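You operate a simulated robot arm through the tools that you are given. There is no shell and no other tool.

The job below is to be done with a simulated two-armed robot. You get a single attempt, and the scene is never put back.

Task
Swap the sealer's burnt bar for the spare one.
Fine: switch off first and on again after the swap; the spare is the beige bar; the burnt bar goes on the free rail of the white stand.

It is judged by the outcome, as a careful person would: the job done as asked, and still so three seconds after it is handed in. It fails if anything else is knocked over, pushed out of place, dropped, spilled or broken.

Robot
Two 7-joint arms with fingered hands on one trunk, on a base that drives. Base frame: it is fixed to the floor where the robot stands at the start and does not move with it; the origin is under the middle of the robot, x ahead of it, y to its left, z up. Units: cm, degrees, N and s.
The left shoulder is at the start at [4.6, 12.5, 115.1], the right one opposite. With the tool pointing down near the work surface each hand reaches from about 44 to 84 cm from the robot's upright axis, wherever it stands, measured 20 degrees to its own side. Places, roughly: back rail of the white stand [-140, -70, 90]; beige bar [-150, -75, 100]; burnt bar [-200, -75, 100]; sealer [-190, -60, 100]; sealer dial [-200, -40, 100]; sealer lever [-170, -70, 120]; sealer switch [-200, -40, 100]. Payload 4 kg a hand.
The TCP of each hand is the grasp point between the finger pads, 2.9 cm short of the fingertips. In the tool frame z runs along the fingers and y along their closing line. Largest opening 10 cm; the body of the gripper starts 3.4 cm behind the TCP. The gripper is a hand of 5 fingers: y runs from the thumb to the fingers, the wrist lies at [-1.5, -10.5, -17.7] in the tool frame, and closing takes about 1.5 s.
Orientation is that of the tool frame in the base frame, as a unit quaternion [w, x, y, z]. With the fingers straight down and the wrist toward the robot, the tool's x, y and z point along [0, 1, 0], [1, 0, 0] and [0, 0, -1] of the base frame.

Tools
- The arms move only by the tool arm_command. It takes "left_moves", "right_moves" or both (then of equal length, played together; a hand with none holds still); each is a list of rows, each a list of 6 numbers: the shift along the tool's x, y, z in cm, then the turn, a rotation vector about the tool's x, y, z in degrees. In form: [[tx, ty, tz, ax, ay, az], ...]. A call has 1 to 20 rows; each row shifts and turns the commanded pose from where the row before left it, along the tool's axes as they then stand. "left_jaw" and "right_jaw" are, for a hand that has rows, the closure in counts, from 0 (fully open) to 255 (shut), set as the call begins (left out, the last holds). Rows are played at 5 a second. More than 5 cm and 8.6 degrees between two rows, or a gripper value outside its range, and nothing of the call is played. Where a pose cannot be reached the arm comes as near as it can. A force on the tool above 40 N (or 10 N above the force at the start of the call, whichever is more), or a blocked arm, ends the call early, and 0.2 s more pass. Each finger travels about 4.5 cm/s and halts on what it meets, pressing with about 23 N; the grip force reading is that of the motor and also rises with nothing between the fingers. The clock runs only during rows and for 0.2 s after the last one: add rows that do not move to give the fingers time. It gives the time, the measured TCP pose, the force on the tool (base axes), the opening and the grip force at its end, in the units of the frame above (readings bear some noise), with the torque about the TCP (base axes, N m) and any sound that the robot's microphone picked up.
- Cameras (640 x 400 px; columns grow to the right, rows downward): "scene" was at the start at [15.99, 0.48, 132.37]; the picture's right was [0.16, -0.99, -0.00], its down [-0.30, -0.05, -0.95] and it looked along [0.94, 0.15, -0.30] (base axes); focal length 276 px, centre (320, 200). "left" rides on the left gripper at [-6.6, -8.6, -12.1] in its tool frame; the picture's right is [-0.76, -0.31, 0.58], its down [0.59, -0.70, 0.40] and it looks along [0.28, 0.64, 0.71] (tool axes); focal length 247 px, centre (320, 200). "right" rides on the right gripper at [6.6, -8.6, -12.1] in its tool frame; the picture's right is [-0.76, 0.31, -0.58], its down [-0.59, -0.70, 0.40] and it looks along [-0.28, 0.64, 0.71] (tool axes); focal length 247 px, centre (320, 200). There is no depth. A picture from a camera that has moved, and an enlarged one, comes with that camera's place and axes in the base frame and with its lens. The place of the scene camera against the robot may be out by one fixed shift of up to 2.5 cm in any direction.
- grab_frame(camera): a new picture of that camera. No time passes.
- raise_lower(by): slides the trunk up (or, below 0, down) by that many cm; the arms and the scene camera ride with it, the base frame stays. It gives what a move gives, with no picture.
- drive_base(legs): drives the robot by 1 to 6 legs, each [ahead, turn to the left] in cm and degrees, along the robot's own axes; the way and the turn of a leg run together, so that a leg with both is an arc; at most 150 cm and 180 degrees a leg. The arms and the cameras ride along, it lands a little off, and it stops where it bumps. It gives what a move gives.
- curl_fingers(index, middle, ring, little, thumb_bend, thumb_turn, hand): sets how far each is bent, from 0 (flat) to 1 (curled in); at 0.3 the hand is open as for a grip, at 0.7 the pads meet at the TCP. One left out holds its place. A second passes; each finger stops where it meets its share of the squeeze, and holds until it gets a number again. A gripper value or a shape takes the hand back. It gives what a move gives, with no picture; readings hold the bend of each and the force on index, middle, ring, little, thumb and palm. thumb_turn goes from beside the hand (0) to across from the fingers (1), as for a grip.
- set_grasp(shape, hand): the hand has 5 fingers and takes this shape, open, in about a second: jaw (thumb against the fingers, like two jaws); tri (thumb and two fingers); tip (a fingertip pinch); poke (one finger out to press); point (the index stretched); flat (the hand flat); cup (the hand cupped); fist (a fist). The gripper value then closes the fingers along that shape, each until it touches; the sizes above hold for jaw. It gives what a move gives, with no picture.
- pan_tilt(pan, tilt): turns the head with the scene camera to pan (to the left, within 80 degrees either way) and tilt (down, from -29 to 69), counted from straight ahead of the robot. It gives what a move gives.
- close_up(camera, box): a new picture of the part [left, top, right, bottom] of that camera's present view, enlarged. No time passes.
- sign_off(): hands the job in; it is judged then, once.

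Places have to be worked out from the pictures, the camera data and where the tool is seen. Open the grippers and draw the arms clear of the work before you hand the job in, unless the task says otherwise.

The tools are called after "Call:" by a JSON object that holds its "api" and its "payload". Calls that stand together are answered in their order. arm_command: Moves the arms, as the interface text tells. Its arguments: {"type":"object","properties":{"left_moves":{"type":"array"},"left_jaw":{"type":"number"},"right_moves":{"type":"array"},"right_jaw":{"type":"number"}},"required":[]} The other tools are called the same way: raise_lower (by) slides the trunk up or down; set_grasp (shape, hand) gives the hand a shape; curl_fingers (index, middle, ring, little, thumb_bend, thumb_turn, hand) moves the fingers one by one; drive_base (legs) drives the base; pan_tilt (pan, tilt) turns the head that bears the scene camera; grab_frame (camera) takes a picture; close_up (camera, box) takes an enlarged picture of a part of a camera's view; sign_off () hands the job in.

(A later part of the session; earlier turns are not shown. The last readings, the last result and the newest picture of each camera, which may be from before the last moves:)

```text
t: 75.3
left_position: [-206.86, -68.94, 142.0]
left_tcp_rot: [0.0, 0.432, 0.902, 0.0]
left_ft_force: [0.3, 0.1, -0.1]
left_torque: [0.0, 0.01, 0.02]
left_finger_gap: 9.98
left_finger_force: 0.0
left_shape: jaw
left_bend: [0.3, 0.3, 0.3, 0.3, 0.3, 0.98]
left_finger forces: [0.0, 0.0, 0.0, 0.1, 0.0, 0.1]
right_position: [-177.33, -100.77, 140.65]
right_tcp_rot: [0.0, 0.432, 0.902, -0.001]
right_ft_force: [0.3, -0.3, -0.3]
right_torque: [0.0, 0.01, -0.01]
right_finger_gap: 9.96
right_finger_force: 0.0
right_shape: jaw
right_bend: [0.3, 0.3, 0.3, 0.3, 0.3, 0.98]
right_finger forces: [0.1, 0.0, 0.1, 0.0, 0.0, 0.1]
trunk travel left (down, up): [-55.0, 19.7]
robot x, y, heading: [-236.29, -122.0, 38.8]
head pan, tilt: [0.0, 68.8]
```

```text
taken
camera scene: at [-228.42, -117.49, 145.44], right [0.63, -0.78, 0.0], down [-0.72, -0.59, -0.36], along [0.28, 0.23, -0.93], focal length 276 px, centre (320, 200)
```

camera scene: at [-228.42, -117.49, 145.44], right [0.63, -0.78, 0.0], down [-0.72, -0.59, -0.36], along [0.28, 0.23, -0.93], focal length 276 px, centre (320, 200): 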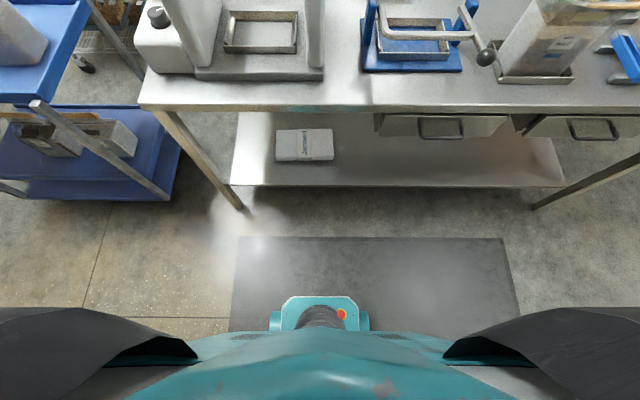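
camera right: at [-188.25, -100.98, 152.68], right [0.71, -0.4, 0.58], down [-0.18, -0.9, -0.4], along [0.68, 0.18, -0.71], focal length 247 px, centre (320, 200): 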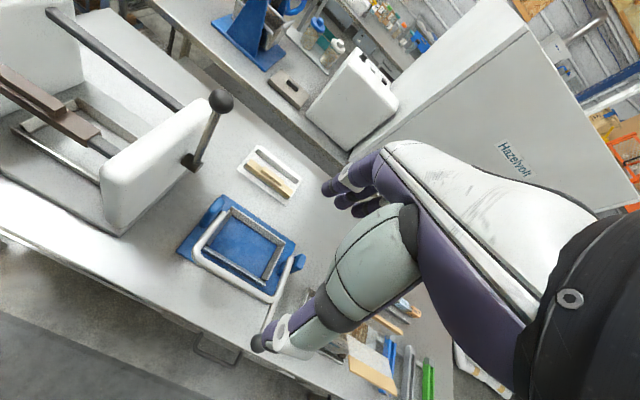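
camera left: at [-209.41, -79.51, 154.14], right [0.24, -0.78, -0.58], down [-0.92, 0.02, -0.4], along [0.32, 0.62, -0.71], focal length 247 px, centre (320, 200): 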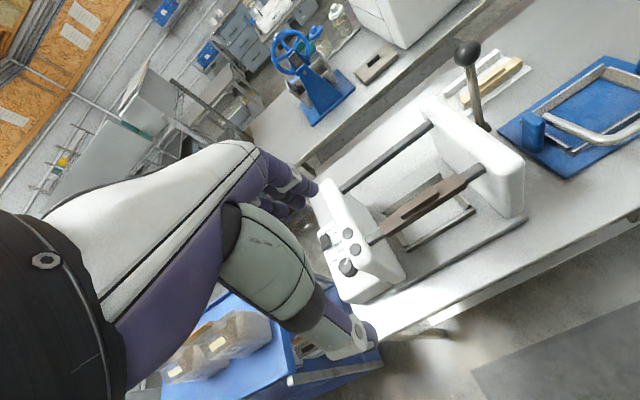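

The rocker's ON end is pressed down and its OFF end (towards the aisle) stands up, so the sealer is on. The stand is ~96 cm ahead of my axis, too far; there is ample room in front of the base, so I roll 19 cm forward with the hands high.

Call:
{"api": "drive_base", "payload": {"legs": [[19, 0]]}}

Call:
{"api": "pan_tilt", "payload": {"pan": 0, "tilt": 50}}

Call:
{"api": "grab_frame", "payload": {"camera": "scene"}}

Call:
{"api": "grab_frame", "payload": {"camera": "left"}}

Call:
{"api": "grab_frame", "payload": {"camera": "right"}}

```text
t: 76.8
left_position: [-192.5, -57.31, 141.93]
left_tcp_rot: [0.0, 0.432, 0.902, -0.001]
left_ft_force: [0.4, -0.2, 0.2]
left_torque: [-0.01, -0.01, -0.03]
left_finger_gap: 9.99
left_finger_force: 0.0
left_shape: jaw
left_bend: [0.3, 0.3, 0.3, 0.3, 0.3, 0.98]
left_finger forces: [0.1, 0.0, 0.0, 0.0, 0.0, 0.0]
right_position: [-162.97, -88.98, 140.66]
right_tcp_rot: [0.0, 0.432, 0.902, -0.001]
right_ft_force: [0.2, 0.4, -0.4]
right_torque: [-0.03, 0.01, -0.02]
right_finger_gap: 9.95
right_finger_force: 0.1
right_shape: jaw
right_bend: [0.3, 0.3, 0.3, 0.3, 0.3, 0.98]
right_finger forces: [0.1, 0.0, 0.0, 0.0, 0.0, 0.0]
trunk travel left (down, up): [-55.0, 19.7]
robot x, y, heading: [-221.89, -110.47, 39.1]
head pan, tilt: [0.0, 68.8]
```

```text
t: 77.7
left_position: [-192.75, -57.45, 142.04]
left_tcp_rot: [0.0, 0.432, 0.902, 0.0]
left_ft_force: [0.4, -0.4, 1.3]
left_torque: [0.0, -0.01, -0.01]
left_finger_gap: 10.01
left_finger_force: 0.0
left_shape: jaw
left_bend: [0.3, 0.3, 0.3, 0.3, 0.3, 0.98]
left_finger forces: [0.0, 0.0, 0.1, 0.1, 0.0, 0.1]
right_position: [-163.22, -89.21, 140.66]
right_tcp_rot: [-0.001, 0.433, 0.902, -0.001]
right_ft_force: [0.6, -0.4, 0.0]
right_torque: [0.02, -0.03, 0.0]
right_finger_gap: 9.96
right_finger_force: 0.0
right_shape: jaw
right_bend: [0.3, 0.3, 0.3, 0.3, 0.3, 0.98]
right_finger forces: [0.0, 0.1, 0.1, 0.0, 0.1, 0.0]
trunk travel left (down, up): [-55.0, 19.7]
robot x, y, heading: [-221.85, -110.32, 39.1]
head pan, tilt: [0.0, 50.0]
```

```text
taken
camera scene: at [-212.51, -104.62, 147.63], right [0.63, -0.78, 0.0], down [-0.6, -0.48, -0.64], along [0.5, 0.4, -0.77], focal length 276 px, centre (320, 200)
```

scene: 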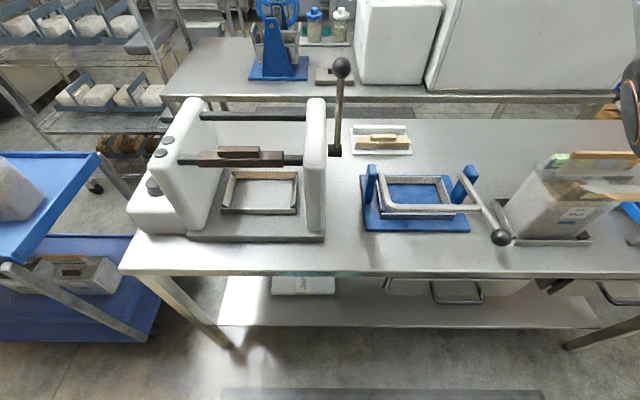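

```text
taken
camera left: at [-195.16, -67.95, 154.16], right [0.24, -0.78, -0.58], down [-0.92, 0.02, -0.4], along [0.32, 0.62, -0.71], focal length 247 px, centre (320, 200)
```

left: 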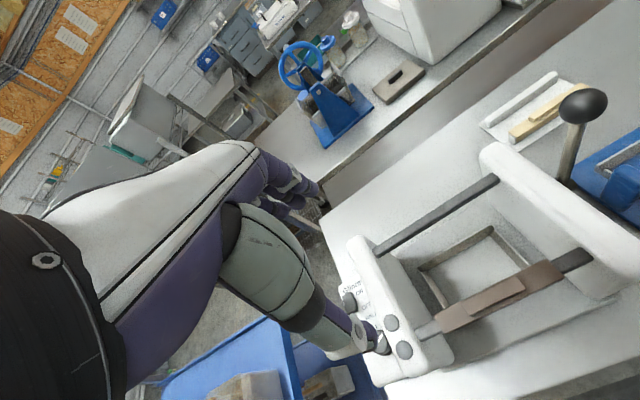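

```text
taken
camera right: at [-173.98, -89.41, 152.69], right [0.71, -0.4, 0.58], down [-0.18, -0.9, -0.4], along [0.68, 0.18, -0.71], focal length 247 px, centre (320, 200)
```

right: 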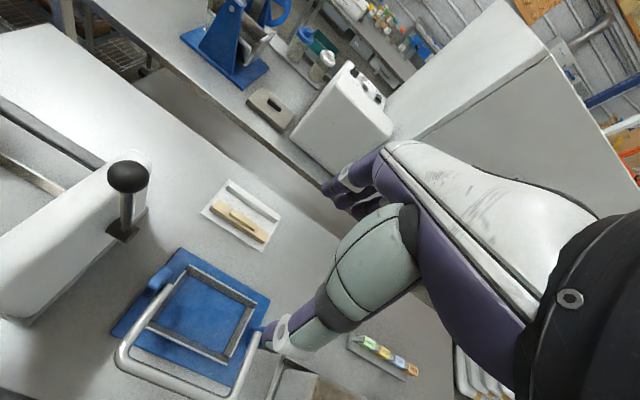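

The base moved ahead freely. I zoom the left wrist camera on the switch from this second viewpoint for triangulation, and the right one on the stand.

Call:
{"api": "close_up", "payload": {"camera": "left", "box": [320, 220, 480, 400]}}

Call:
{"api": "close_up", "payload": {"camera": "right", "box": [190, 170, 290, 260]}}

Call:
{"api": "close_up", "payload": {"camera": "left", "box": [470, 60, 610, 150]}}

Call:
{"api": "close_up", "payload": {"camera": "scene", "box": [120, 90, 280, 250]}}

```text
2.22 times, centred on (400, 310) of left
camera zoom: at [-195.16, -67.95, 154.16], right [0.24, -0.78, -0.58], down [-0.92, 0.02, -0.4], along [0.32, 0.62, -0.71], focal length 549 px, centre (142, -44)
```

zoom: 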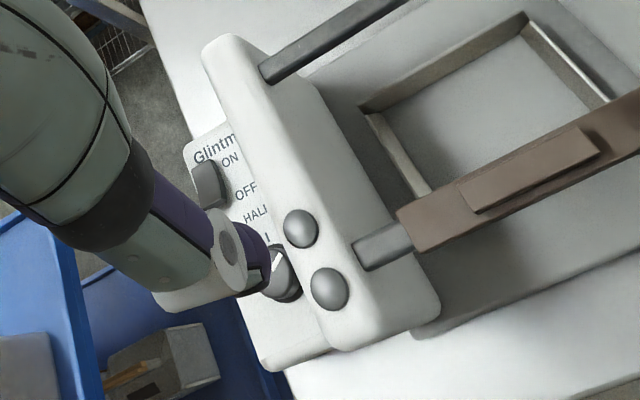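

```text
4.44 times, centred on (240, 215) of right
camera zoom: at [-173.98, -89.41, 152.69], right [0.71, -0.4, 0.58], down [-0.18, -0.9, -0.4], along [0.68, 0.18, -0.71], focal length 1098 px, centre (676, 133)
```

zoom: 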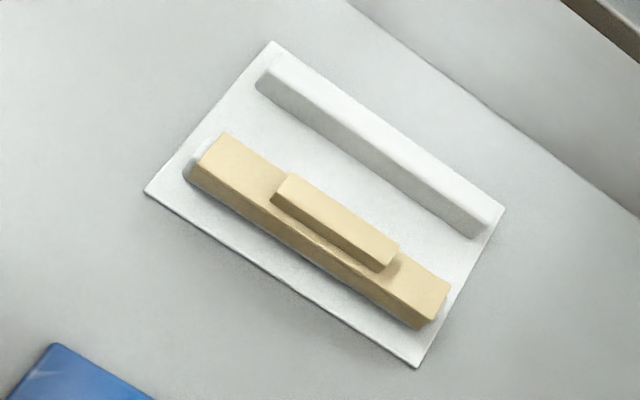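

```text
4.44 times, centred on (540, 105) of left
camera zoom: at [-195.16, -67.95, 154.16], right [0.24, -0.78, -0.58], down [-0.92, 0.02, -0.4], along [0.32, 0.62, -0.71], focal length 1098 px, centre (-658, 622)
```

zoom: 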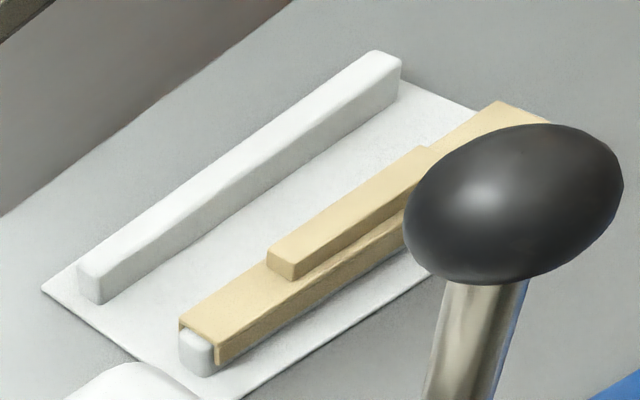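

```text
2.50 times, centred on (200, 170) of scene
camera zoom: at [-212.51, -104.62, 147.63], right [0.63, -0.78, 0.0], down [-0.6, -0.48, -0.64], along [0.5, 0.4, -0.77], focal length 691 px, centre (620, 275)
```

zoom: 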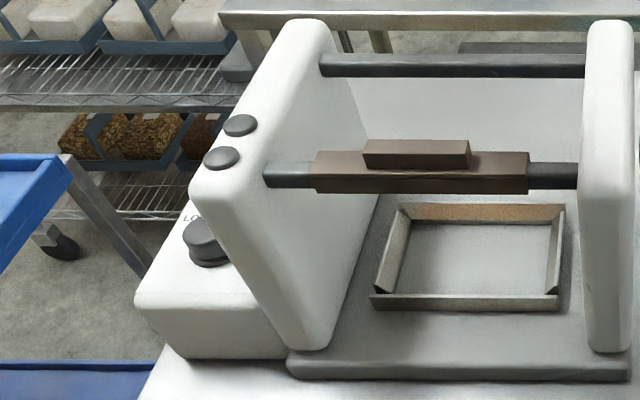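

Refined: beige grip top ≈ [-145.1,-74.2,92.5], free back rail ≈ 7 cm behind it with top near z 90, burnt grip top ≈ [-190.7,-65.4,111]. The back rail is still ~92 cm from my axis, and the base front has over 20 cm of room, so I roll 14 cm more.

Call:
{"api": "drive_base", "payload": {"legs": [[14, 0]]}}

Call:
{"api": "pan_tilt", "payload": {"pan": 0, "tilt": 69}}

Call:
{"api": "grab_frame", "payload": {"camera": "scene"}}

Call:
{"api": "grab_frame", "payload": {"camera": "left"}}

Call:
{"api": "grab_frame", "payload": {"camera": "right"}}

```text
t: 79.0
left_position: [-181.33, -48.48, 141.92]
left_tcp_rot: [0.0, 0.432, 0.902, 0.0]
left_ft_force: [-0.3, 0.1, -0.9]
left_torque: [0.04, 0.02, -0.05]
left_finger_gap: 10.0
left_finger_force: 0.1
left_shape: jaw
left_bend: [0.3, 0.3, 0.3, 0.3, 0.3, 0.98]
left_finger forces: [0.1, 0.0, 0.0, 0.0, 0.1, 0.0]
right_position: [-152.11, -80.28, 140.63]
right_tcp_rot: [-0.001, 0.433, 0.901, -0.001]
right_ft_force: [-0.1, -0.4, 0.6]
right_torque: [0.0, 0.03, -0.01]
right_finger_gap: 9.99
right_finger_force: 0.0
right_shape: jaw
right_bend: [0.3, 0.3, 0.3, 0.3, 0.3, 0.98]
right_finger forces: [0.1, 0.0, 0.0, 0.1, 0.0, 0.1]
trunk travel left (down, up): [-55.0, 19.7]
robot x, y, heading: [-211.17, -101.19, 38.9]
head pan, tilt: [0.0, 50.0]
```

```text
t: 79.8
left_position: [-181.53, -48.56, 142.04]
left_tcp_rot: [0.0, 0.432, 0.902, 0.0]
left_ft_force: [0.6, -0.1, 0.3]
left_torque: [0.01, 0.0, -0.01]
left_finger_gap: 9.97
left_finger_force: 0.1
left_shape: jaw
left_bend: [0.3, 0.3, 0.3, 0.3, 0.3, 0.98]
left_finger forces: [0.1, 0.1, 0.1, 0.0, 0.0, 0.1]
right_position: [-152.07, -80.33, 140.63]
right_tcp_rot: [0.001, 0.432, 0.902, 0.0]
right_ft_force: [-0.6, 0.5, -1.1]
right_torque: [-0.01, 0.01, -0.02]
right_finger_gap: 9.99
right_finger_force: 0.2
right_shape: jaw
right_bend: [0.3, 0.3, 0.3, 0.3, 0.3, 0.98]
right_finger forces: [0.0, 0.1, 0.0, 0.0, 0.1, 0.0]
trunk travel left (down, up): [-55.0, 19.7]
robot x, y, heading: [-210.53, -101.57, 39.1]
head pan, tilt: [0.0, 68.8]
```

```text
taken
camera scene: at [-203.1, -97.04, 145.45], right [0.63, -0.78, 0.0], down [-0.73, -0.58, -0.36], along [0.28, 0.23, -0.93], focal length 276 px, centre (320, 200)
```

scene: 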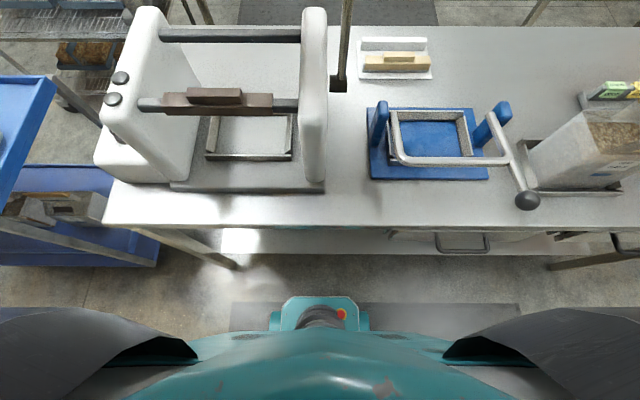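

```text
taken
camera left: at [-184.08, -59.08, 154.17], right [0.23, -0.78, -0.58], down [-0.92, 0.02, -0.4], along [0.32, 0.62, -0.71], focal length 247 px, centre (320, 200)
```

left: 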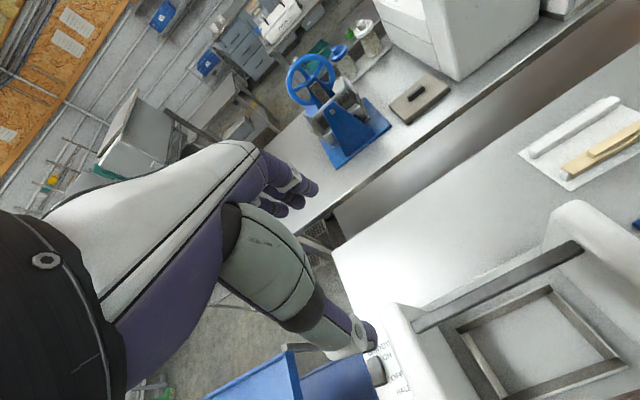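

```text
taken
camera right: at [-162.92, -80.57, 152.7], right [0.71, -0.4, 0.58], down [-0.18, -0.9, -0.4], along [0.68, 0.18, -0.71], focal length 247 px, centre (320, 200)
```

right: 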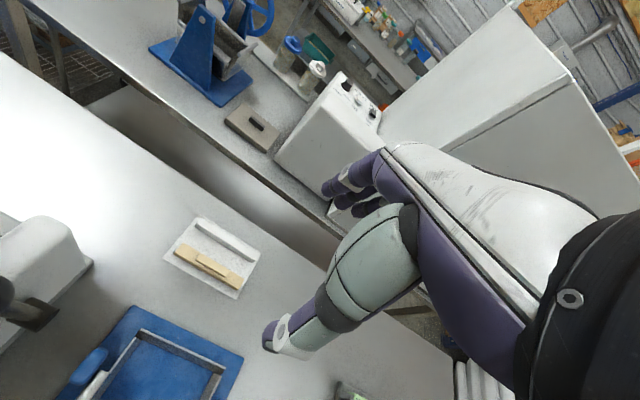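

The switch centre triangulates to ≈ [-197.2,-35.9,96.6]. I shape the left hand to poke and look at it to find where its fingertip is.

Call:
{"api": "set_grasp", "payload": {"hand": "left", "shape": "poke"}}

Call:
{"api": "pan_tilt", "payload": {"pan": 20, "tilt": 20}}

Call:
{"api": "grab_frame", "payload": {"camera": "scene"}}

Call:
{"api": "grab_frame", "payload": {"camera": "left"}}

```text
t: 80.7
left_position: [-181.54, -48.44, 141.95]
left_tcp_rot: [0.001, 0.433, 0.902, -0.001]
left_ft_force: [0.6, 0.3, -0.2]
left_torque: [0.02, -0.01, 0.01]
left_finger_gap: 0.0
left_finger_force: 0.0
left_shape: poke
left_bend: [0.7, 0.7, 0.99, 0.99, 1.0, 1.0]
left_finger forces: [0.0, 0.1, 0.0, 0.1, 0.0, 0.1]
right_position: [-152.07, -80.33, 140.72]
right_tcp_rot: [-0.001, 0.432, 0.902, 0.0]
right_ft_force: [0.6, -0.6, -0.4]
right_torque: [-0.01, 0.0, 0.03]
right_finger_gap: 10.01
right_finger_force: 0.0
right_shape: jaw
right_bend: [0.3, 0.3, 0.3, 0.3, 0.3, 0.98]
right_finger forces: [0.0, 0.0, 0.0, 0.1, 0.1, 0.1]
trunk travel left (down, up): [-55.0, 19.7]
robot x, y, heading: [-210.45, -101.34, 39.1]
head pan, tilt: [0.0, 68.8]
```

```text
t: 81.9
left_position: [-181.57, -48.58, 141.98]
left_tcp_rot: [0.0, 0.433, 0.901, 0.0]
left_ft_force: [-0.3, 0.1, 1.0]
left_torque: [-0.01, 0.01, 0.0]
left_finger_gap: 0.01
left_finger_force: 0.1
left_shape: poke
left_bend: [0.7, 0.7, 0.99, 0.99, 1.0, 1.0]
left_finger forces: [0.0, 0.0, 0.0, 0.0, 0.0, 0.1]
right_position: [-152.12, -80.2, 140.65]
right_tcp_rot: [0.001, 0.432, 0.902, -0.001]
right_ft_force: [-0.4, -0.2, 0.3]
right_torque: [-0.02, -0.01, -0.02]
right_finger_gap: 9.99
right_finger_force: 0.0
right_shape: jaw
right_bend: [0.3, 0.3, 0.3, 0.3, 0.3, 0.98]
right_finger forces: [0.1, 0.1, 0.0, 0.0, 0.1, 0.1]
trunk travel left (down, up): [-55.0, 19.7]
robot x, y, heading: [-210.84, -101.05, 38.9]
head pan, tilt: [20.0, 20.0]
```

```text
taken
camera scene: at [-202.61, -92.55, 152.18], right [0.86, -0.52, 0.0], down [-0.18, -0.29, -0.94], along [0.49, 0.8, -0.34], focal length 276 px, centre (320, 200)
```

scene: 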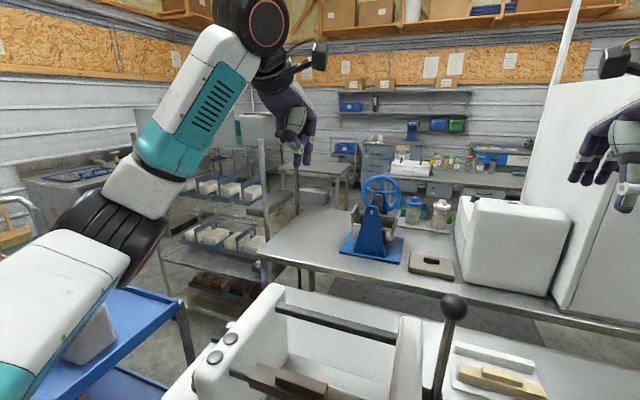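

```text
taken
camera left: at [-184.04, -59.05, 154.15], right [0.23, -0.78, -0.58], down [-0.92, 0.02, -0.4], along [0.32, 0.62, -0.71], focal length 247 px, centre (320, 200)
```

left: 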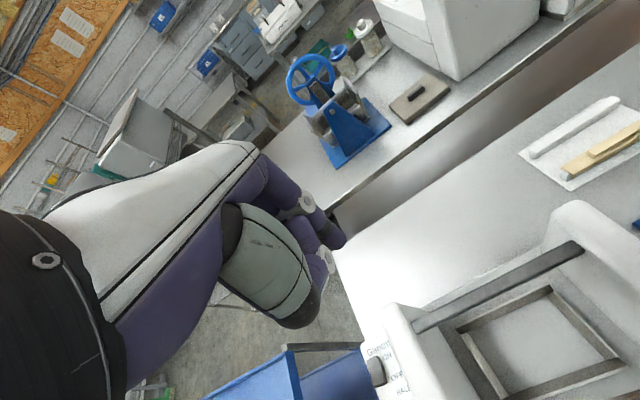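

Index and middle stay stretched at bend 0.7, so the tips should lie about 2.9 cm past the TCP. I zoom in on the hand to check.

Call:
{"api": "close_up", "payload": {"camera": "left", "box": [200, 130, 400, 330]}}

Call:
{"api": "close_up", "payload": {"camera": "scene", "box": [240, 40, 340, 180]}}

```text
2.00 times, centred on (300, 230) of left
camera zoom: at [-184.04, -59.05, 154.15], right [0.23, -0.78, -0.58], down [-0.92, 0.02, -0.4], along [0.32, 0.62, -0.71], focal length 494 px, centre (360, 140)
```

zoom: 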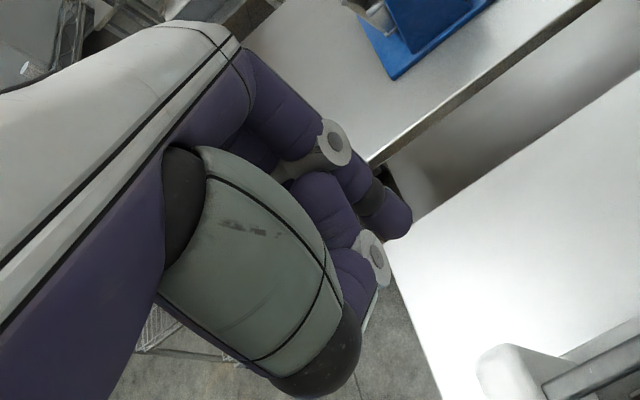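

```text
2.86 times, centred on (290, 110) of scene
camera zoom: at [-202.61, -92.55, 152.18], right [0.86, -0.52, 0.0], down [-0.18, -0.29, -0.94], along [0.49, 0.8, -0.34], focal length 790 px, centre (406, 457)
```

zoom: 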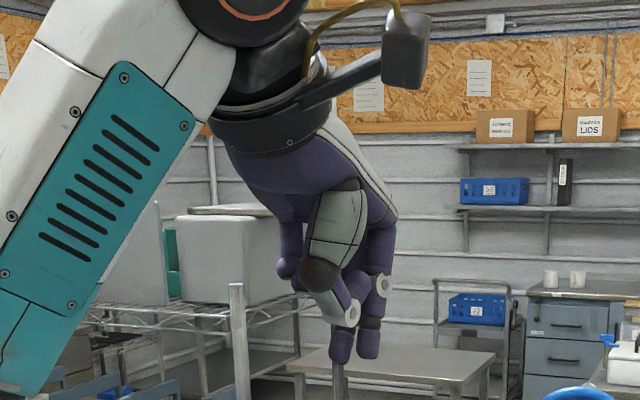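

The index tip appears near tool offset (-0.9, 0.3, 2.9). I move the left hand at height to above the switch's OFF end and lower it part way, then look.

Call:
{"api": "arm_command", "payload": {"left_moves": [[4.1, -1.18, 0, 0, 0, 0], [4.1, -1.18, 0, 0, 0, 0], [4.1, -1.18, 0, 0, 0, 0], [4.1, -1.18, 0, 0, 0, 0], [4.1, -1.18, 0, 0, 0, 0], [0, 0, 4.5, 0, 0, 0], [0, 0, 4.5, 0, 0, 0], [0, 0, 4.5, 0, 0, 0], [0, 0, 4.5, 0, 0, 0], [0, 0, 4.5, 0, 0, 0], [0, 0, 4.5, 0, 0, 0], [0, 0, 0, 0, 0, 0]]}}

Call:
{"api": "grab_frame", "payload": {"camera": "left"}}

Call:
{"api": "grab_frame", "payload": {"camera": "scene"}}

```text
t: 84.5
left_position: [-198.72, -36.37, 115.07]
left_tcp_rot: [0.001, 0.432, 0.902, 0.001]
left_ft_force: [0.0, 1.0, -0.3]
left_torque: [0.02, 0.03, -0.01]
left_finger_gap: 0.01
left_finger_force: 0.2
left_shape: poke
left_bend: [0.7, 0.7, 0.99, 0.99, 1.0, 1.0]
left_finger forces: [0.0, 0.0, 0.1, 0.1, 0.0, 0.1]
right_position: [-152.06, -80.31, 140.65]
right_tcp_rot: [-0.001, 0.432, 0.902, -0.001]
right_ft_force: [0.0, 0.3, 0.1]
right_torque: [0.02, 0.01, 0.02]
right_finger_gap: 9.97
right_finger_force: 0.1
right_shape: jaw
right_bend: [0.3, 0.3, 0.3, 0.3, 0.3, 0.98]
right_finger forces: [0.0, 0.0, 0.1, 0.0, 0.1, 0.0]
trunk travel left (down, up): [-55.0, 19.7]
robot x, y, heading: [-210.77, -101.3, 38.7]
head pan, tilt: [20.0, 20.0]
```

```text
taken
camera left: at [-201.27, -46.88, 127.09], right [0.23, -0.78, -0.58], down [-0.92, 0.02, -0.4], along [0.32, 0.62, -0.71], focal length 247 px, centre (320, 200)
```

left: 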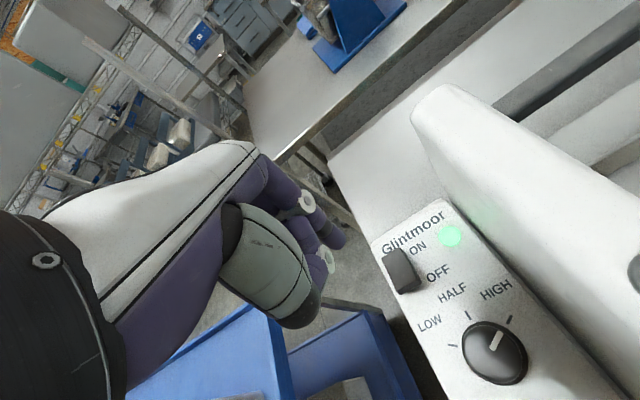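

```text
taken
camera scene: at [-202.6, -92.57, 152.19], right [0.86, -0.52, 0.0], down [-0.18, -0.29, -0.94], along [0.49, 0.8, -0.34], focal length 276 px, centre (320, 200)
```

scene: 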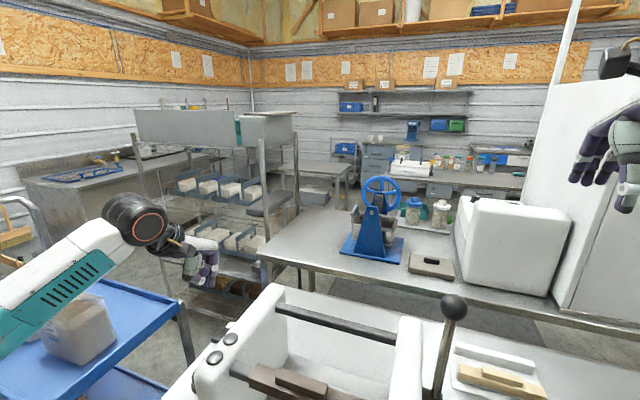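

The lamp is lit green: the sealer is on. I zoom in on the switch for a precise location relative to the fingertip.

Call:
{"api": "close_up", "payload": {"camera": "left", "box": [280, 180, 480, 340]}}

```text
2.50 times, centred on (380, 260) of left
camera zoom: at [-201.27, -46.88, 127.09], right [0.23, -0.78, -0.58], down [-0.92, 0.02, -0.4], along [0.32, 0.62, -0.71], focal length 617 px, centre (170, 50)
```

zoom: 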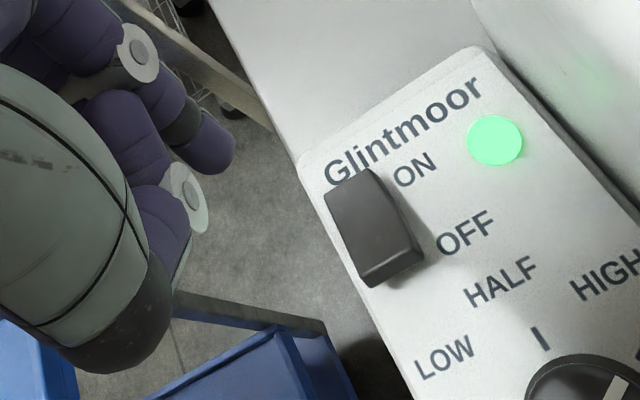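

This view gives the rocker centre [-197.2,-35.9,96.6] again, with its raised OFF end towards the aisle. I shift slightly and lower to about 3 cm above it.

Call:
{"api": "arm_command", "payload": {"left_moves": [[0.3, 0.5, 3, 0, 0, 0], [0, 0, 3, 0, 0, 0], [0, 0, 3, 0, 0, 0], [0, 0, 3, 0, 0, 0], [0, 0, 0, 0, 0, 0]]}}

Call:
{"api": "grab_frame", "payload": {"camera": "left"}}

```text
t: 85.7
left_position: [-198.85, -35.71, 102.94]
left_tcp_rot: [0.0, 0.434, 0.901, 0.001]
left_ft_force: [0.4, 0.4, 0.2]
left_torque: [0.0, -0.02, 0.0]
left_finger_gap: 0.0
left_finger_force: 0.1
left_shape: poke
left_bend: [0.7, 0.7, 0.99, 0.99, 1.0, 1.0]
left_finger forces: [0.0, 0.0, 0.0, 0.0, 0.0, 0.0]
right_position: [-152.05, -80.36, 140.74]
right_tcp_rot: [0.0, 0.432, 0.902, -0.001]
right_ft_force: [1.2, 0.4, -1.0]
right_torque: [0.03, 0.0, 0.01]
right_finger_gap: 9.95
right_finger_force: 0.1
right_shape: jaw
right_bend: [0.3, 0.3, 0.3, 0.3, 0.3, 0.98]
right_finger forces: [0.0, 0.0, 0.0, 0.0, 0.1, 0.0]
trunk travel left (down, up): [-55.0, 19.7]
robot x, y, heading: [-211.03, -101.32, 38.9]
head pan, tilt: [20.0, 20.0]
```

```text
taken
camera left: at [-201.35, -46.21, 115.1], right [0.23, -0.78, -0.58], down [-0.92, 0.02, -0.4], along [0.32, 0.62, -0.71], focal length 247 px, centre (320, 200)
```

left: 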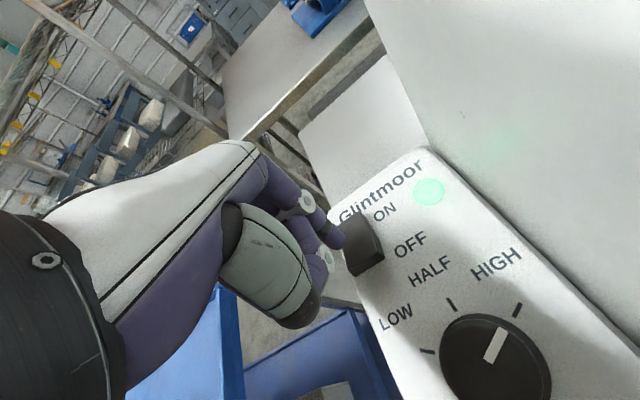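

The fingertip is a few cm above the rocker. I zoom in to see where straight lowering would touch.

Call:
{"api": "close_up", "payload": {"camera": "left", "box": [290, 170, 450, 300]}}

```text
3.08 times, centred on (370, 235) of left
camera zoom: at [-201.35, -46.21, 115.1], right [0.23, -0.78, -0.58], down [-0.92, 0.02, -0.4], along [0.32, 0.62, -0.71], focal length 760 px, centre (166, 92)
```

zoom: 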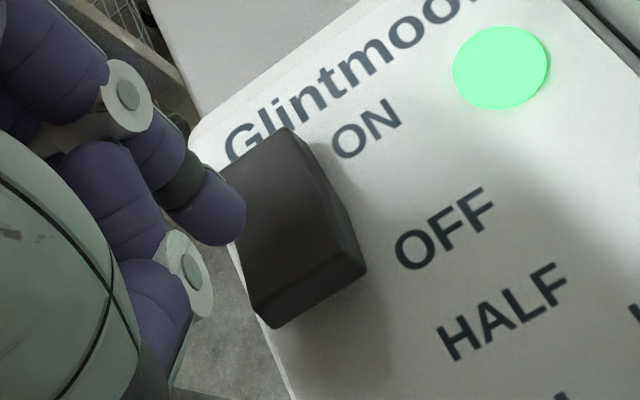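

A straight drop would land just on the OFF half of the rocker; I shift 0.4 cm further to the OFF end and press down gently in small steps.

Call:
{"api": "arm_command", "payload": {"left_moves": [[0, -0.4, 0.5, 0, 0, 0], [0, 0, 0.7, 0, 0, 0], [0, 0, 0.7, 0, 0, 0], [0, 0, 0.7, 0, 0, 0], [0, 0, 0.7, 0, 0, 0], [0, 0, 0.4, 0, 0, 0]]}}

Call:
{"api": "grab_frame", "payload": {"camera": "left"}}

```text
t: 87.1
left_position: [-199.01, -35.94, 100.03]
left_tcp_rot: [0.003, 0.433, 0.902, 0.009]
left_ft_force: [-5.5, 2.8, 35.9]
left_torque: [0.06, -0.07, -0.01]
left_finger_gap: 0.0
left_finger_force: 0.0
left_shape: poke
left_bend: [0.7, 0.7, 0.99, 0.99, 1.0, 1.0]
left_finger forces: [28.0, 11.7, 0.0, 0.0, 0.1, 0.0]
right_position: [-152.25, -80.66, 140.8]
right_tcp_rot: [-0.001, 0.433, 0.901, 0.001]
right_ft_force: [0.0, -0.2, 0.2]
right_torque: [0.01, -0.01, 0.04]
right_finger_gap: 9.97
right_finger_force: 0.0
right_shape: jaw
right_bend: [0.3, 0.3, 0.3, 0.3, 0.3, 0.98]
right_finger forces: [0.1, 0.0, 0.0, 0.0, 0.0, 0.0]
trunk travel left (down, up): [-55.0, 19.7]
robot x, y, heading: [-210.73, -101.57, 38.6]
head pan, tilt: [20.0, 20.0]
```

```text
taken
camera left: at [-201.67, -46.59, 112.14], right [0.24, -0.77, -0.59], down [-0.91, 0.02, -0.41], along [0.33, 0.63, -0.7], focal length 247 px, centre (320, 200)
```

left: 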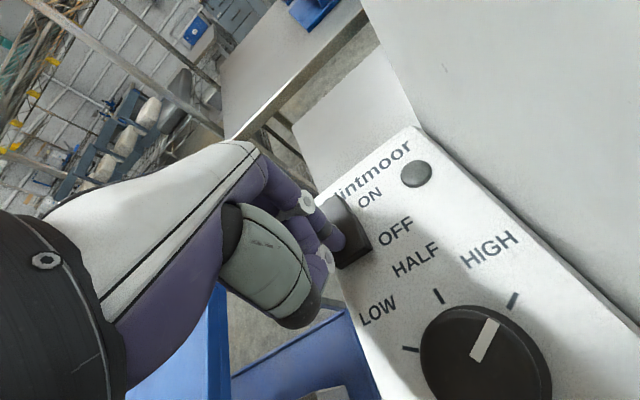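

The green lamp has gone out: the sealer is off. I lift the left hand straight up again and check the switch.

Call:
{"api": "arm_command", "payload": {"left_moves": [[0, 0, -2, 0, 0, 0], [0, 0, -4, 0, 0, 0], [0, 0, -4, 0, 0, 0], [0, 0, -4, 0, 0, 0], [0, 0, 0, 0, 0, 0]]}}

Call:
{"api": "grab_frame", "payload": {"camera": "left"}}

```text
t: 88.3
left_position: [-198.95, -35.73, 113.54]
left_tcp_rot: [0.0, 0.432, 0.902, 0.0]
left_ft_force: [-0.1, -0.6, 0.5]
left_torque: [0.0, 0.01, 0.03]
left_finger_gap: 0.01
left_finger_force: 0.1
left_shape: poke
left_bend: [0.7, 0.7, 0.99, 0.99, 1.0, 1.0]
left_finger forces: [0.0, 0.1, 0.1, 0.0, 0.0, 0.1]
right_position: [-152.08, -80.28, 140.63]
right_tcp_rot: [-0.001, 0.431, 0.902, -0.001]
right_ft_force: [0.2, 0.1, -0.8]
right_torque: [0.03, 0.0, 0.02]
right_finger_gap: 9.96
right_finger_force: 0.0
right_shape: jaw
right_bend: [0.3, 0.3, 0.3, 0.3, 0.3, 0.98]
right_finger forces: [0.0, 0.1, 0.0, 0.0, 0.0, 0.1]
trunk travel left (down, up): [-55.0, 19.7]
robot x, y, heading: [-210.85, -101.52, 39.0]
head pan, tilt: [20.0, 20.0]
```

```text
taken
camera left: at [-201.47, -46.23, 125.55], right [0.23, -0.78, -0.58], down [-0.92, 0.02, -0.4], along [0.32, 0.62, -0.71], focal length 247 px, centre (320, 200)
```

left: 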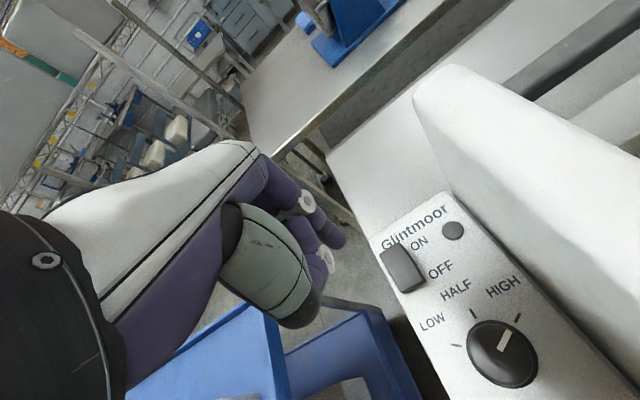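

The switch now shows OFF (lamp dark, ON end up). I raise the left hand a bit to clear, and bring the right hand high over the lever to above the burnt bar.

Call:
{"api": "arm_command", "payload": {"left_moves": [[0, 0, -4, 0, 0, 0], [0, 0, -4, 0, 0, 0], [0, 0, -4, 0, 0, 0], [0, 0, 0, 0, 0, 0], [0, 0, 0, 0, 0, 0], [0, 0, 0, 0, 0, 0], [0, 0, 0, 0, 0, 0], [0, 0, 0, 0, 0, 0], [0, 0, 0, 0, 0, 0], [0, 0, 0, 0, 0, 0]], "right_moves": [[3.98, -2.3, 0, 0, 0, 0], [3.98, -2.3, 0, 0, 0, 0], [3.98, -2.3, 0, 0, 0, 0], [3.98, -2.3, 0, 0, 0, 0], [3.98, -2.3, 0, 0, 0, 0], [3.98, -2.3, 0, 0, 0, 0], [3.98, -2.3, 0, 0, 0, 0], [3.98, -2.3, 0, 0, 0, 0], [3.98, -2.3, 0, 0, 0, 0], [0, 0, 0, 0, 0, 0]]}}

Call:
{"api": "grab_frame", "payload": {"camera": "right"}}

Call:
{"api": "grab_frame", "payload": {"camera": "scene"}}

```text
t: 90.5
left_position: [-198.86, -35.95, 125.34]
left_tcp_rot: [-0.001, 0.433, 0.901, 0.001]
left_ft_force: [-0.5, 0.3, -0.4]
left_torque: [0.03, 0.01, 0.0]
left_finger_gap: 0.0
left_finger_force: 0.1
left_shape: poke
left_bend: [0.7, 0.7, 0.99, 0.99, 1.0, 1.0]
left_finger forces: [0.0, 0.1, 0.0, 0.0, 0.0, 0.0]
right_position: [-190.42, -65.49, 140.66]
right_tcp_rot: [-0.001, 0.433, 0.901, -0.001]
right_ft_force: [-0.9, 0.1, 0.2]
right_torque: [0.04, -0.01, 0.04]
right_finger_gap: 9.97
right_finger_force: 0.0
right_shape: jaw
right_bend: [0.3, 0.3, 0.3, 0.3, 0.3, 0.98]
right_finger forces: [0.0, 0.0, 0.1, 0.0, 0.0, 0.0]
trunk travel left (down, up): [-55.0, 19.7]
robot x, y, heading: [-210.6, -101.49, 38.9]
head pan, tilt: [20.0, 20.0]
```

```text
taken
camera right: at [-201.35, -65.85, 152.68], right [0.71, -0.4, 0.58], down [-0.18, -0.9, -0.4], along [0.68, 0.18, -0.71], focal length 247 px, centre (320, 200)
```

right: 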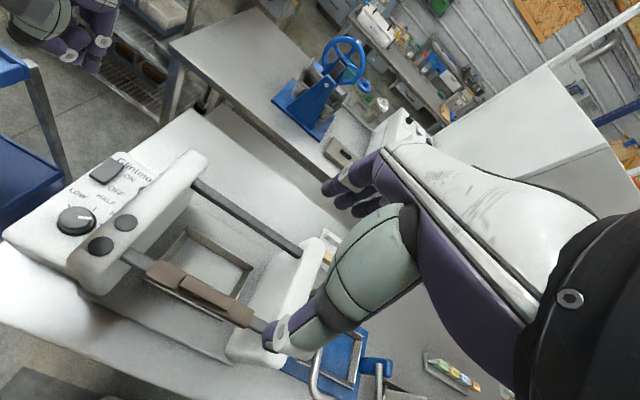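

```text
taken
camera scene: at [-202.49, -92.63, 152.19], right [0.86, -0.52, 0.0], down [-0.18, -0.29, -0.94], along [0.49, 0.8, -0.34], focal length 276 px, centre (320, 200)
```

scene: 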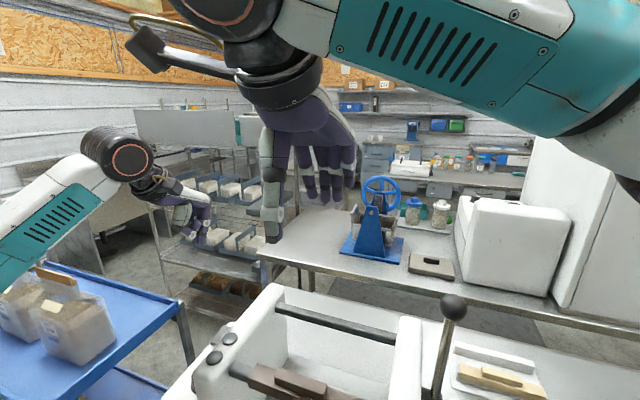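

The right hand is above the bar at z 140. I zoom in on the bar from here to measure it again.

Call:
{"api": "close_up", "payload": {"camera": "right", "box": [100, 230, 300, 360]}}

```text
3.08 times, centred on (200, 295) of right
camera zoom: at [-201.35, -65.85, 152.68], right [0.71, -0.4, 0.58], down [-0.18, -0.9, -0.4], along [0.68, 0.18, -0.71], focal length 760 px, centre (689, -92)
```

zoom: 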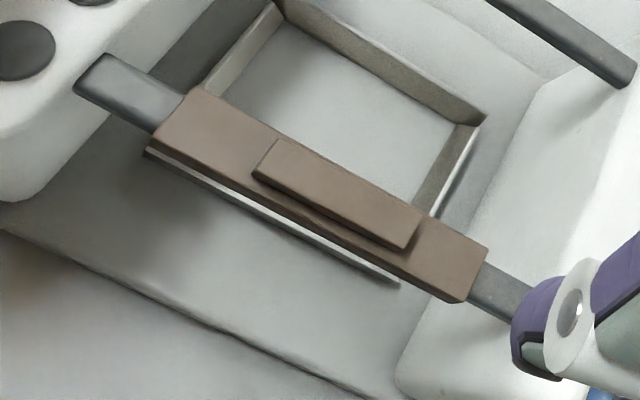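

The bar's centre agrees within half a cm. I lower the open right hand to just above the bar and look again.

Call:
{"api": "arm_command", "payload": {"right_moves": [[0.5, 0, 4, 0, 0, 0], [0, 0, 4, 0, 0, 0], [0, 0, 4, 0, 0, 0], [0, 0, 4, 0, 0, 0], [0, 0, 4, 0, 0, 0], [0, 0, 4, 0, 0, 0], [0, 0, 0, 0, 0, 0]], "right_jaw": 0}}

Call:
{"api": "grab_frame", "payload": {"camera": "right"}}

Call:
{"api": "pan_tilt", "payload": {"pan": 15, "tilt": 45}}

Call:
{"api": "grab_frame", "payload": {"camera": "scene"}}

```text
t: 92.1
left_position: [-198.89, -35.73, 125.24]
left_tcp_rot: [-0.001, 0.432, 0.902, 0.0]
left_ft_force: [0.8, -0.6, 0.5]
left_torque: [0.0, -0.01, 0.0]
left_finger_gap: 0.0
left_finger_force: 0.1
left_shape: poke
left_bend: [0.7, 0.7, 0.99, 0.99, 1.0, 1.0]
left_finger forces: [0.0, 0.1, 0.0, 0.1, 0.1, 0.0]
right_position: [-190.99, -65.04, 116.46]
right_tcp_rot: [-0.001, 0.432, 0.902, 0.0]
right_ft_force: [-0.2, -0.7, 0.4]
right_torque: [-0.02, 0.0, 0.02]
right_finger_gap: 9.95
right_finger_force: 0.1
right_shape: jaw
right_bend: [0.3, 0.3, 0.3, 0.3, 0.3, 0.98]
right_finger forces: [0.0, 0.0, 0.1, 0.0, 0.0, 0.0]
trunk travel left (down, up): [-55.0, 19.7]
robot x, y, heading: [-211.06, -101.67, 38.9]
head pan, tilt: [20.0, 20.0]
```

```text
taken
camera right: at [-201.78, -65.25, 128.63], right [0.71, -0.4, 0.58], down [-0.18, -0.9, -0.4], along [0.68, 0.18, -0.71], focal length 247 px, centre (320, 200)
```

right: 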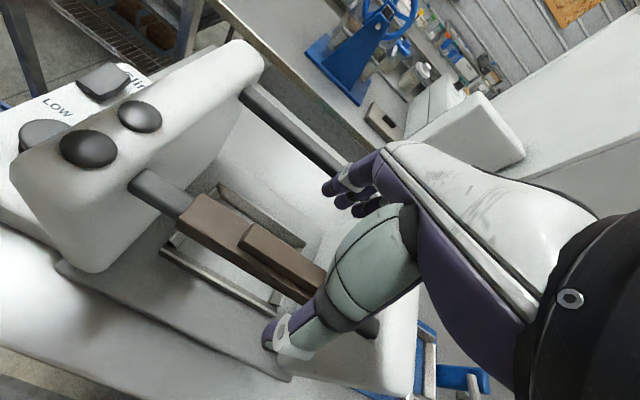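

```text
t: 93.0
left_position: [-199.08, -35.83, 125.24]
left_tcp_rot: [0.0, 0.432, 0.902, 0.0]
left_ft_force: [-0.5, 0.0, 0.8]
left_torque: [-0.01, -0.01, 0.0]
left_finger_gap: 0.0
left_finger_force: 0.1
left_shape: poke
left_bend: [0.7, 0.7, 0.99, 0.99, 1.0, 1.0]
left_finger forces: [0.0, 0.0, 0.1, 0.0, 0.0, 0.0]
right_position: [-191.04, -64.96, 116.6]
right_tcp_rot: [0.0, 0.432, 0.902, 0.0]
right_ft_force: [-0.2, 0.7, 0.0]
right_torque: [0.0, 0.0, 0.03]
right_finger_gap: 9.98
right_finger_force: 0.0
right_shape: jaw
right_bend: [0.3, 0.3, 0.3, 0.3, 0.3, 0.98]
right_finger forces: [0.0, 0.1, 0.1, 0.1, 0.0, 0.0]
trunk travel left (down, up): [-55.0, 19.7]
robot x, y, heading: [-210.94, -101.4, 38.9]
head pan, tilt: [15.0, 45.0]
```

```text
taken
camera scene: at [-202.66, -93.94, 148.33], right [0.81, -0.59, 0.0], down [-0.42, -0.57, -0.71], along [0.42, 0.57, -0.71], focal length 276 px, centre (320, 200)
```

scene: 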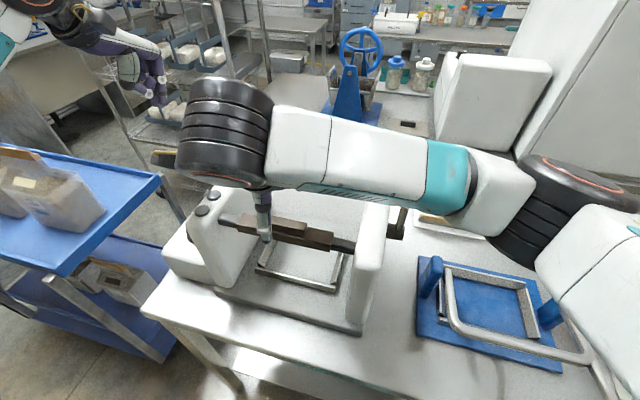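

Forearm and elbow pass clear of the lever and cheek. I lower the open hand the remaining 6.8 cm so the fingers straddle the bar.

Call:
{"api": "arm_command", "payload": {"right_moves": [[0, 0, 2, 0, 0, 0], [0, 0, 2, 0, 0, 0], [0, 0, 1.5, 0, 0, 0], [0, 0, 1.2, 0, 0, 0], [0, 0, 0, 0, 0, 0]]}}

Call:
{"api": "grab_frame", "payload": {"camera": "right"}}

Call:
{"api": "grab_frame", "payload": {"camera": "scene"}}

```text
t: 94.2
left_position: [-198.95, -35.78, 125.41]
left_tcp_rot: [0.0, 0.432, 0.902, 0.0]
left_ft_force: [-0.5, 0.0, 0.2]
left_torque: [0.03, -0.02, 0.0]
left_finger_gap: 0.0
left_finger_force: 0.0
left_shape: poke
left_bend: [0.7, 0.7, 0.99, 0.99, 1.0, 1.0]
left_finger forces: [0.0, 0.0, 0.1, 0.0, 0.0, 0.0]
right_position: [-190.94, -64.98, 109.85]
right_tcp_rot: [0.0, 0.433, 0.902, 0.0]
right_ft_force: [0.3, 0.1, -0.2]
right_torque: [0.0, -0.03, 0.0]
right_finger_gap: 9.99
right_finger_force: 0.2
right_shape: jaw
right_bend: [0.3, 0.3, 0.3, 0.3, 0.3, 0.98]
right_finger forces: [0.0, 0.0, 0.0, 0.0, 0.0, 0.0]
trunk travel left (down, up): [-55.0, 19.7]
robot x, y, heading: [-211.13, -101.38, 38.9]
head pan, tilt: [15.0, 45.0]
```

```text
taken
camera right: at [-201.85, -65.21, 121.93], right [0.71, -0.4, 0.58], down [-0.18, -0.9, -0.4], along [0.68, 0.18, -0.71], focal length 247 px, centre (320, 200)
```

right: 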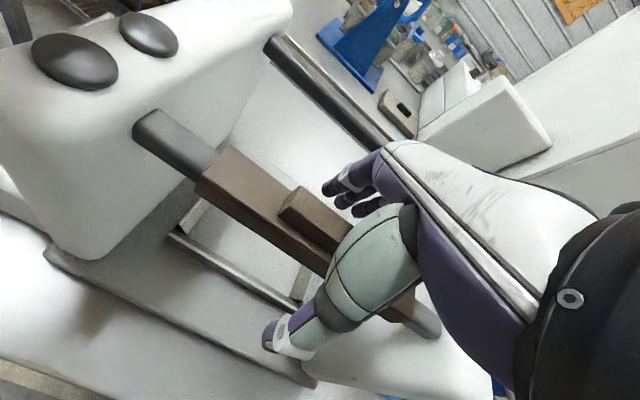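

```text
taken
camera scene: at [-202.66, -93.94, 148.33], right [0.81, -0.59, 0.0], down [-0.42, -0.57, -0.71], along [0.42, 0.57, -0.71], focal length 276 px, centre (320, 200)
```

scene: 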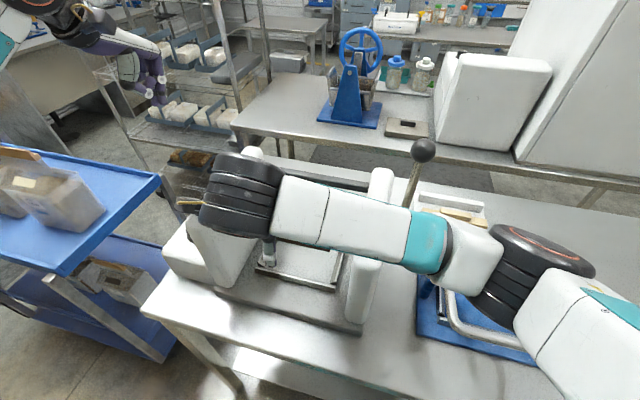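

The fingers straddle the bar with no contact force. I zoom in on the hand and bar before closing.

Call:
{"api": "close_up", "payload": {"camera": "right", "box": [120, 90, 440, 370]}}

```text
1.43 times, centred on (280, 230) of right
camera zoom: at [-201.85, -65.21, 121.93], right [0.71, -0.4, 0.58], down [-0.18, -0.9, -0.4], along [0.68, 0.18, -0.71], focal length 353 px, centre (377, 157)
```

zoom: 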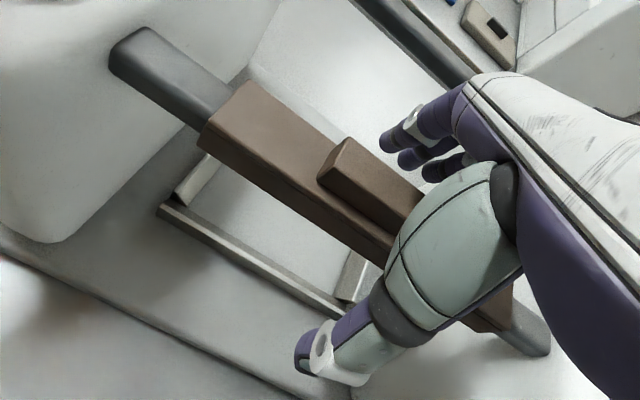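

Call:
{"api": "close_up", "payload": {"camera": "right", "box": [170, 130, 290, 230]}}

```text
4.00 times, centred on (230, 180) of right
camera zoom: at [-201.85, -65.21, 121.93], right [0.71, -0.4, 0.58], down [-0.18, -0.9, -0.4], along [0.68, 0.18, -0.71], focal length 988 px, centre (680, 280)
```

zoom: 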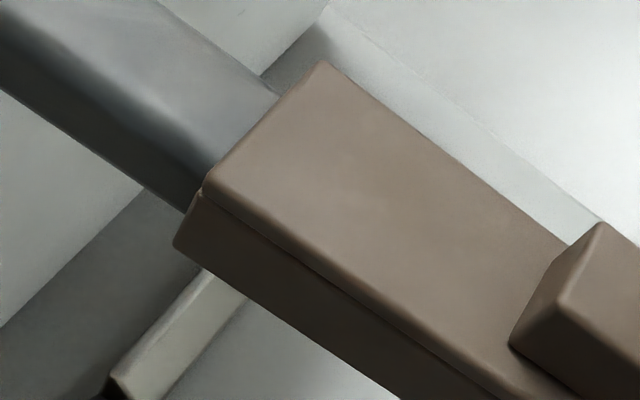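

Body is about 2.8 cm wide with 1.7 cm walls, and the tips reach about 1 cm below the walls. I raise the hand 0.7 cm so the tips stay on the walls rather than hooking under them, and then close.

Call:
{"api": "arm_command", "payload": {"right_moves": [[0, 0, -0.7, 0, 0, 0], [0, 0, 0, 0, 0, 0]]}}

Call:
{"api": "arm_command", "payload": {"right_moves": [[0, 0, 0, 0, 0, 0], [0, 0, 0, 0, 0, 0], [0, 0, 0, 0, 0, 0], [0, 0, 0, 0, 0, 0], [0, 0, 0, 0, 0, 0], [0, 0, 0, 0, 0, 0], [0, 0, 0, 0, 0, 0], [0, 0, 0, 0, 0, 0], [0, 0, 0, 0, 0, 0]], "right_jaw": 255}}

Call:
{"api": "grab_frame", "payload": {"camera": "right"}}

```text
t: 94.8
left_position: [-198.92, -35.87, 125.26]
left_tcp_rot: [-0.001, 0.432, 0.902, 0.0]
left_ft_force: [-0.2, -0.2, -0.5]
left_torque: [0.0, 0.02, 0.01]
left_finger_gap: 0.0
left_finger_force: 0.0
left_shape: poke
left_bend: [0.7, 0.7, 0.99, 0.99, 1.0, 1.0]
left_finger forces: [0.0, 0.0, 0.0, 0.1, 0.0, 0.0]
right_position: [-190.98, -65.01, 110.65]
right_tcp_rot: [-0.001, 0.433, 0.902, -0.001]
right_ft_force: [0.9, -0.6, 0.4]
right_torque: [0.02, -0.01, 0.01]
right_finger_gap: 9.97
right_finger_force: 0.1
right_shape: jaw
right_bend: [0.3, 0.3, 0.3, 0.3, 0.3, 0.98]
right_finger forces: [0.0, 0.0, 0.1, 0.1, 0.0, 0.1]
trunk travel left (down, up): [-55.0, 19.7]
robot x, y, heading: [-210.95, -101.58, 39.1]
head pan, tilt: [15.0, 45.0]
```

```text
t: 96.8
left_position: [-198.9, -35.73, 125.26]
left_tcp_rot: [0.0, 0.433, 0.902, 0.0]
left_ft_force: [-0.6, 0.8, -0.1]
left_torque: [0.0, 0.03, 0.01]
left_finger_gap: 0.0
left_finger_force: 0.1
left_shape: poke
left_bend: [0.7, 0.7, 0.99, 0.99, 1.0, 1.0]
left_finger forces: [0.0, 0.0, 0.1, 0.0, 0.1, 0.0]
right_position: [-190.91, -64.96, 110.56]
right_tcp_rot: [0.0, 0.433, 0.901, 0.0]
right_ft_force: [1.3, 0.8, 0.6]
right_torque: [0.06, -0.05, 0.12]
right_finger_gap: 2.36
right_finger_force: 23.1
right_shape: jaw
right_bend: [0.55, 0.55, 0.74, 0.56, 0.49, 1.0]
right_finger forces: [11.7, 5.8, 2.7, 1.4, 20.2, 0.0]
trunk travel left (down, up): [-55.0, 19.7]
robot x, y, heading: [-210.8, -101.76, 39.2]
head pan, tilt: [15.0, 45.0]
```

```text
taken
camera right: at [-201.84, -65.2, 122.6], right [0.71, -0.4, 0.58], down [-0.18, -0.9, -0.4], along [0.68, 0.18, -0.71], focal length 247 px, centre (320, 200)
```

right: 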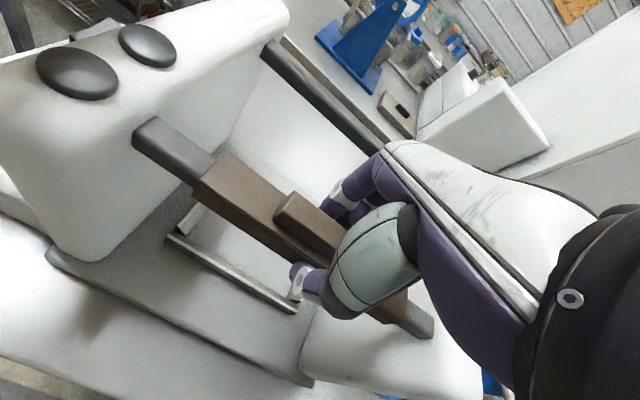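

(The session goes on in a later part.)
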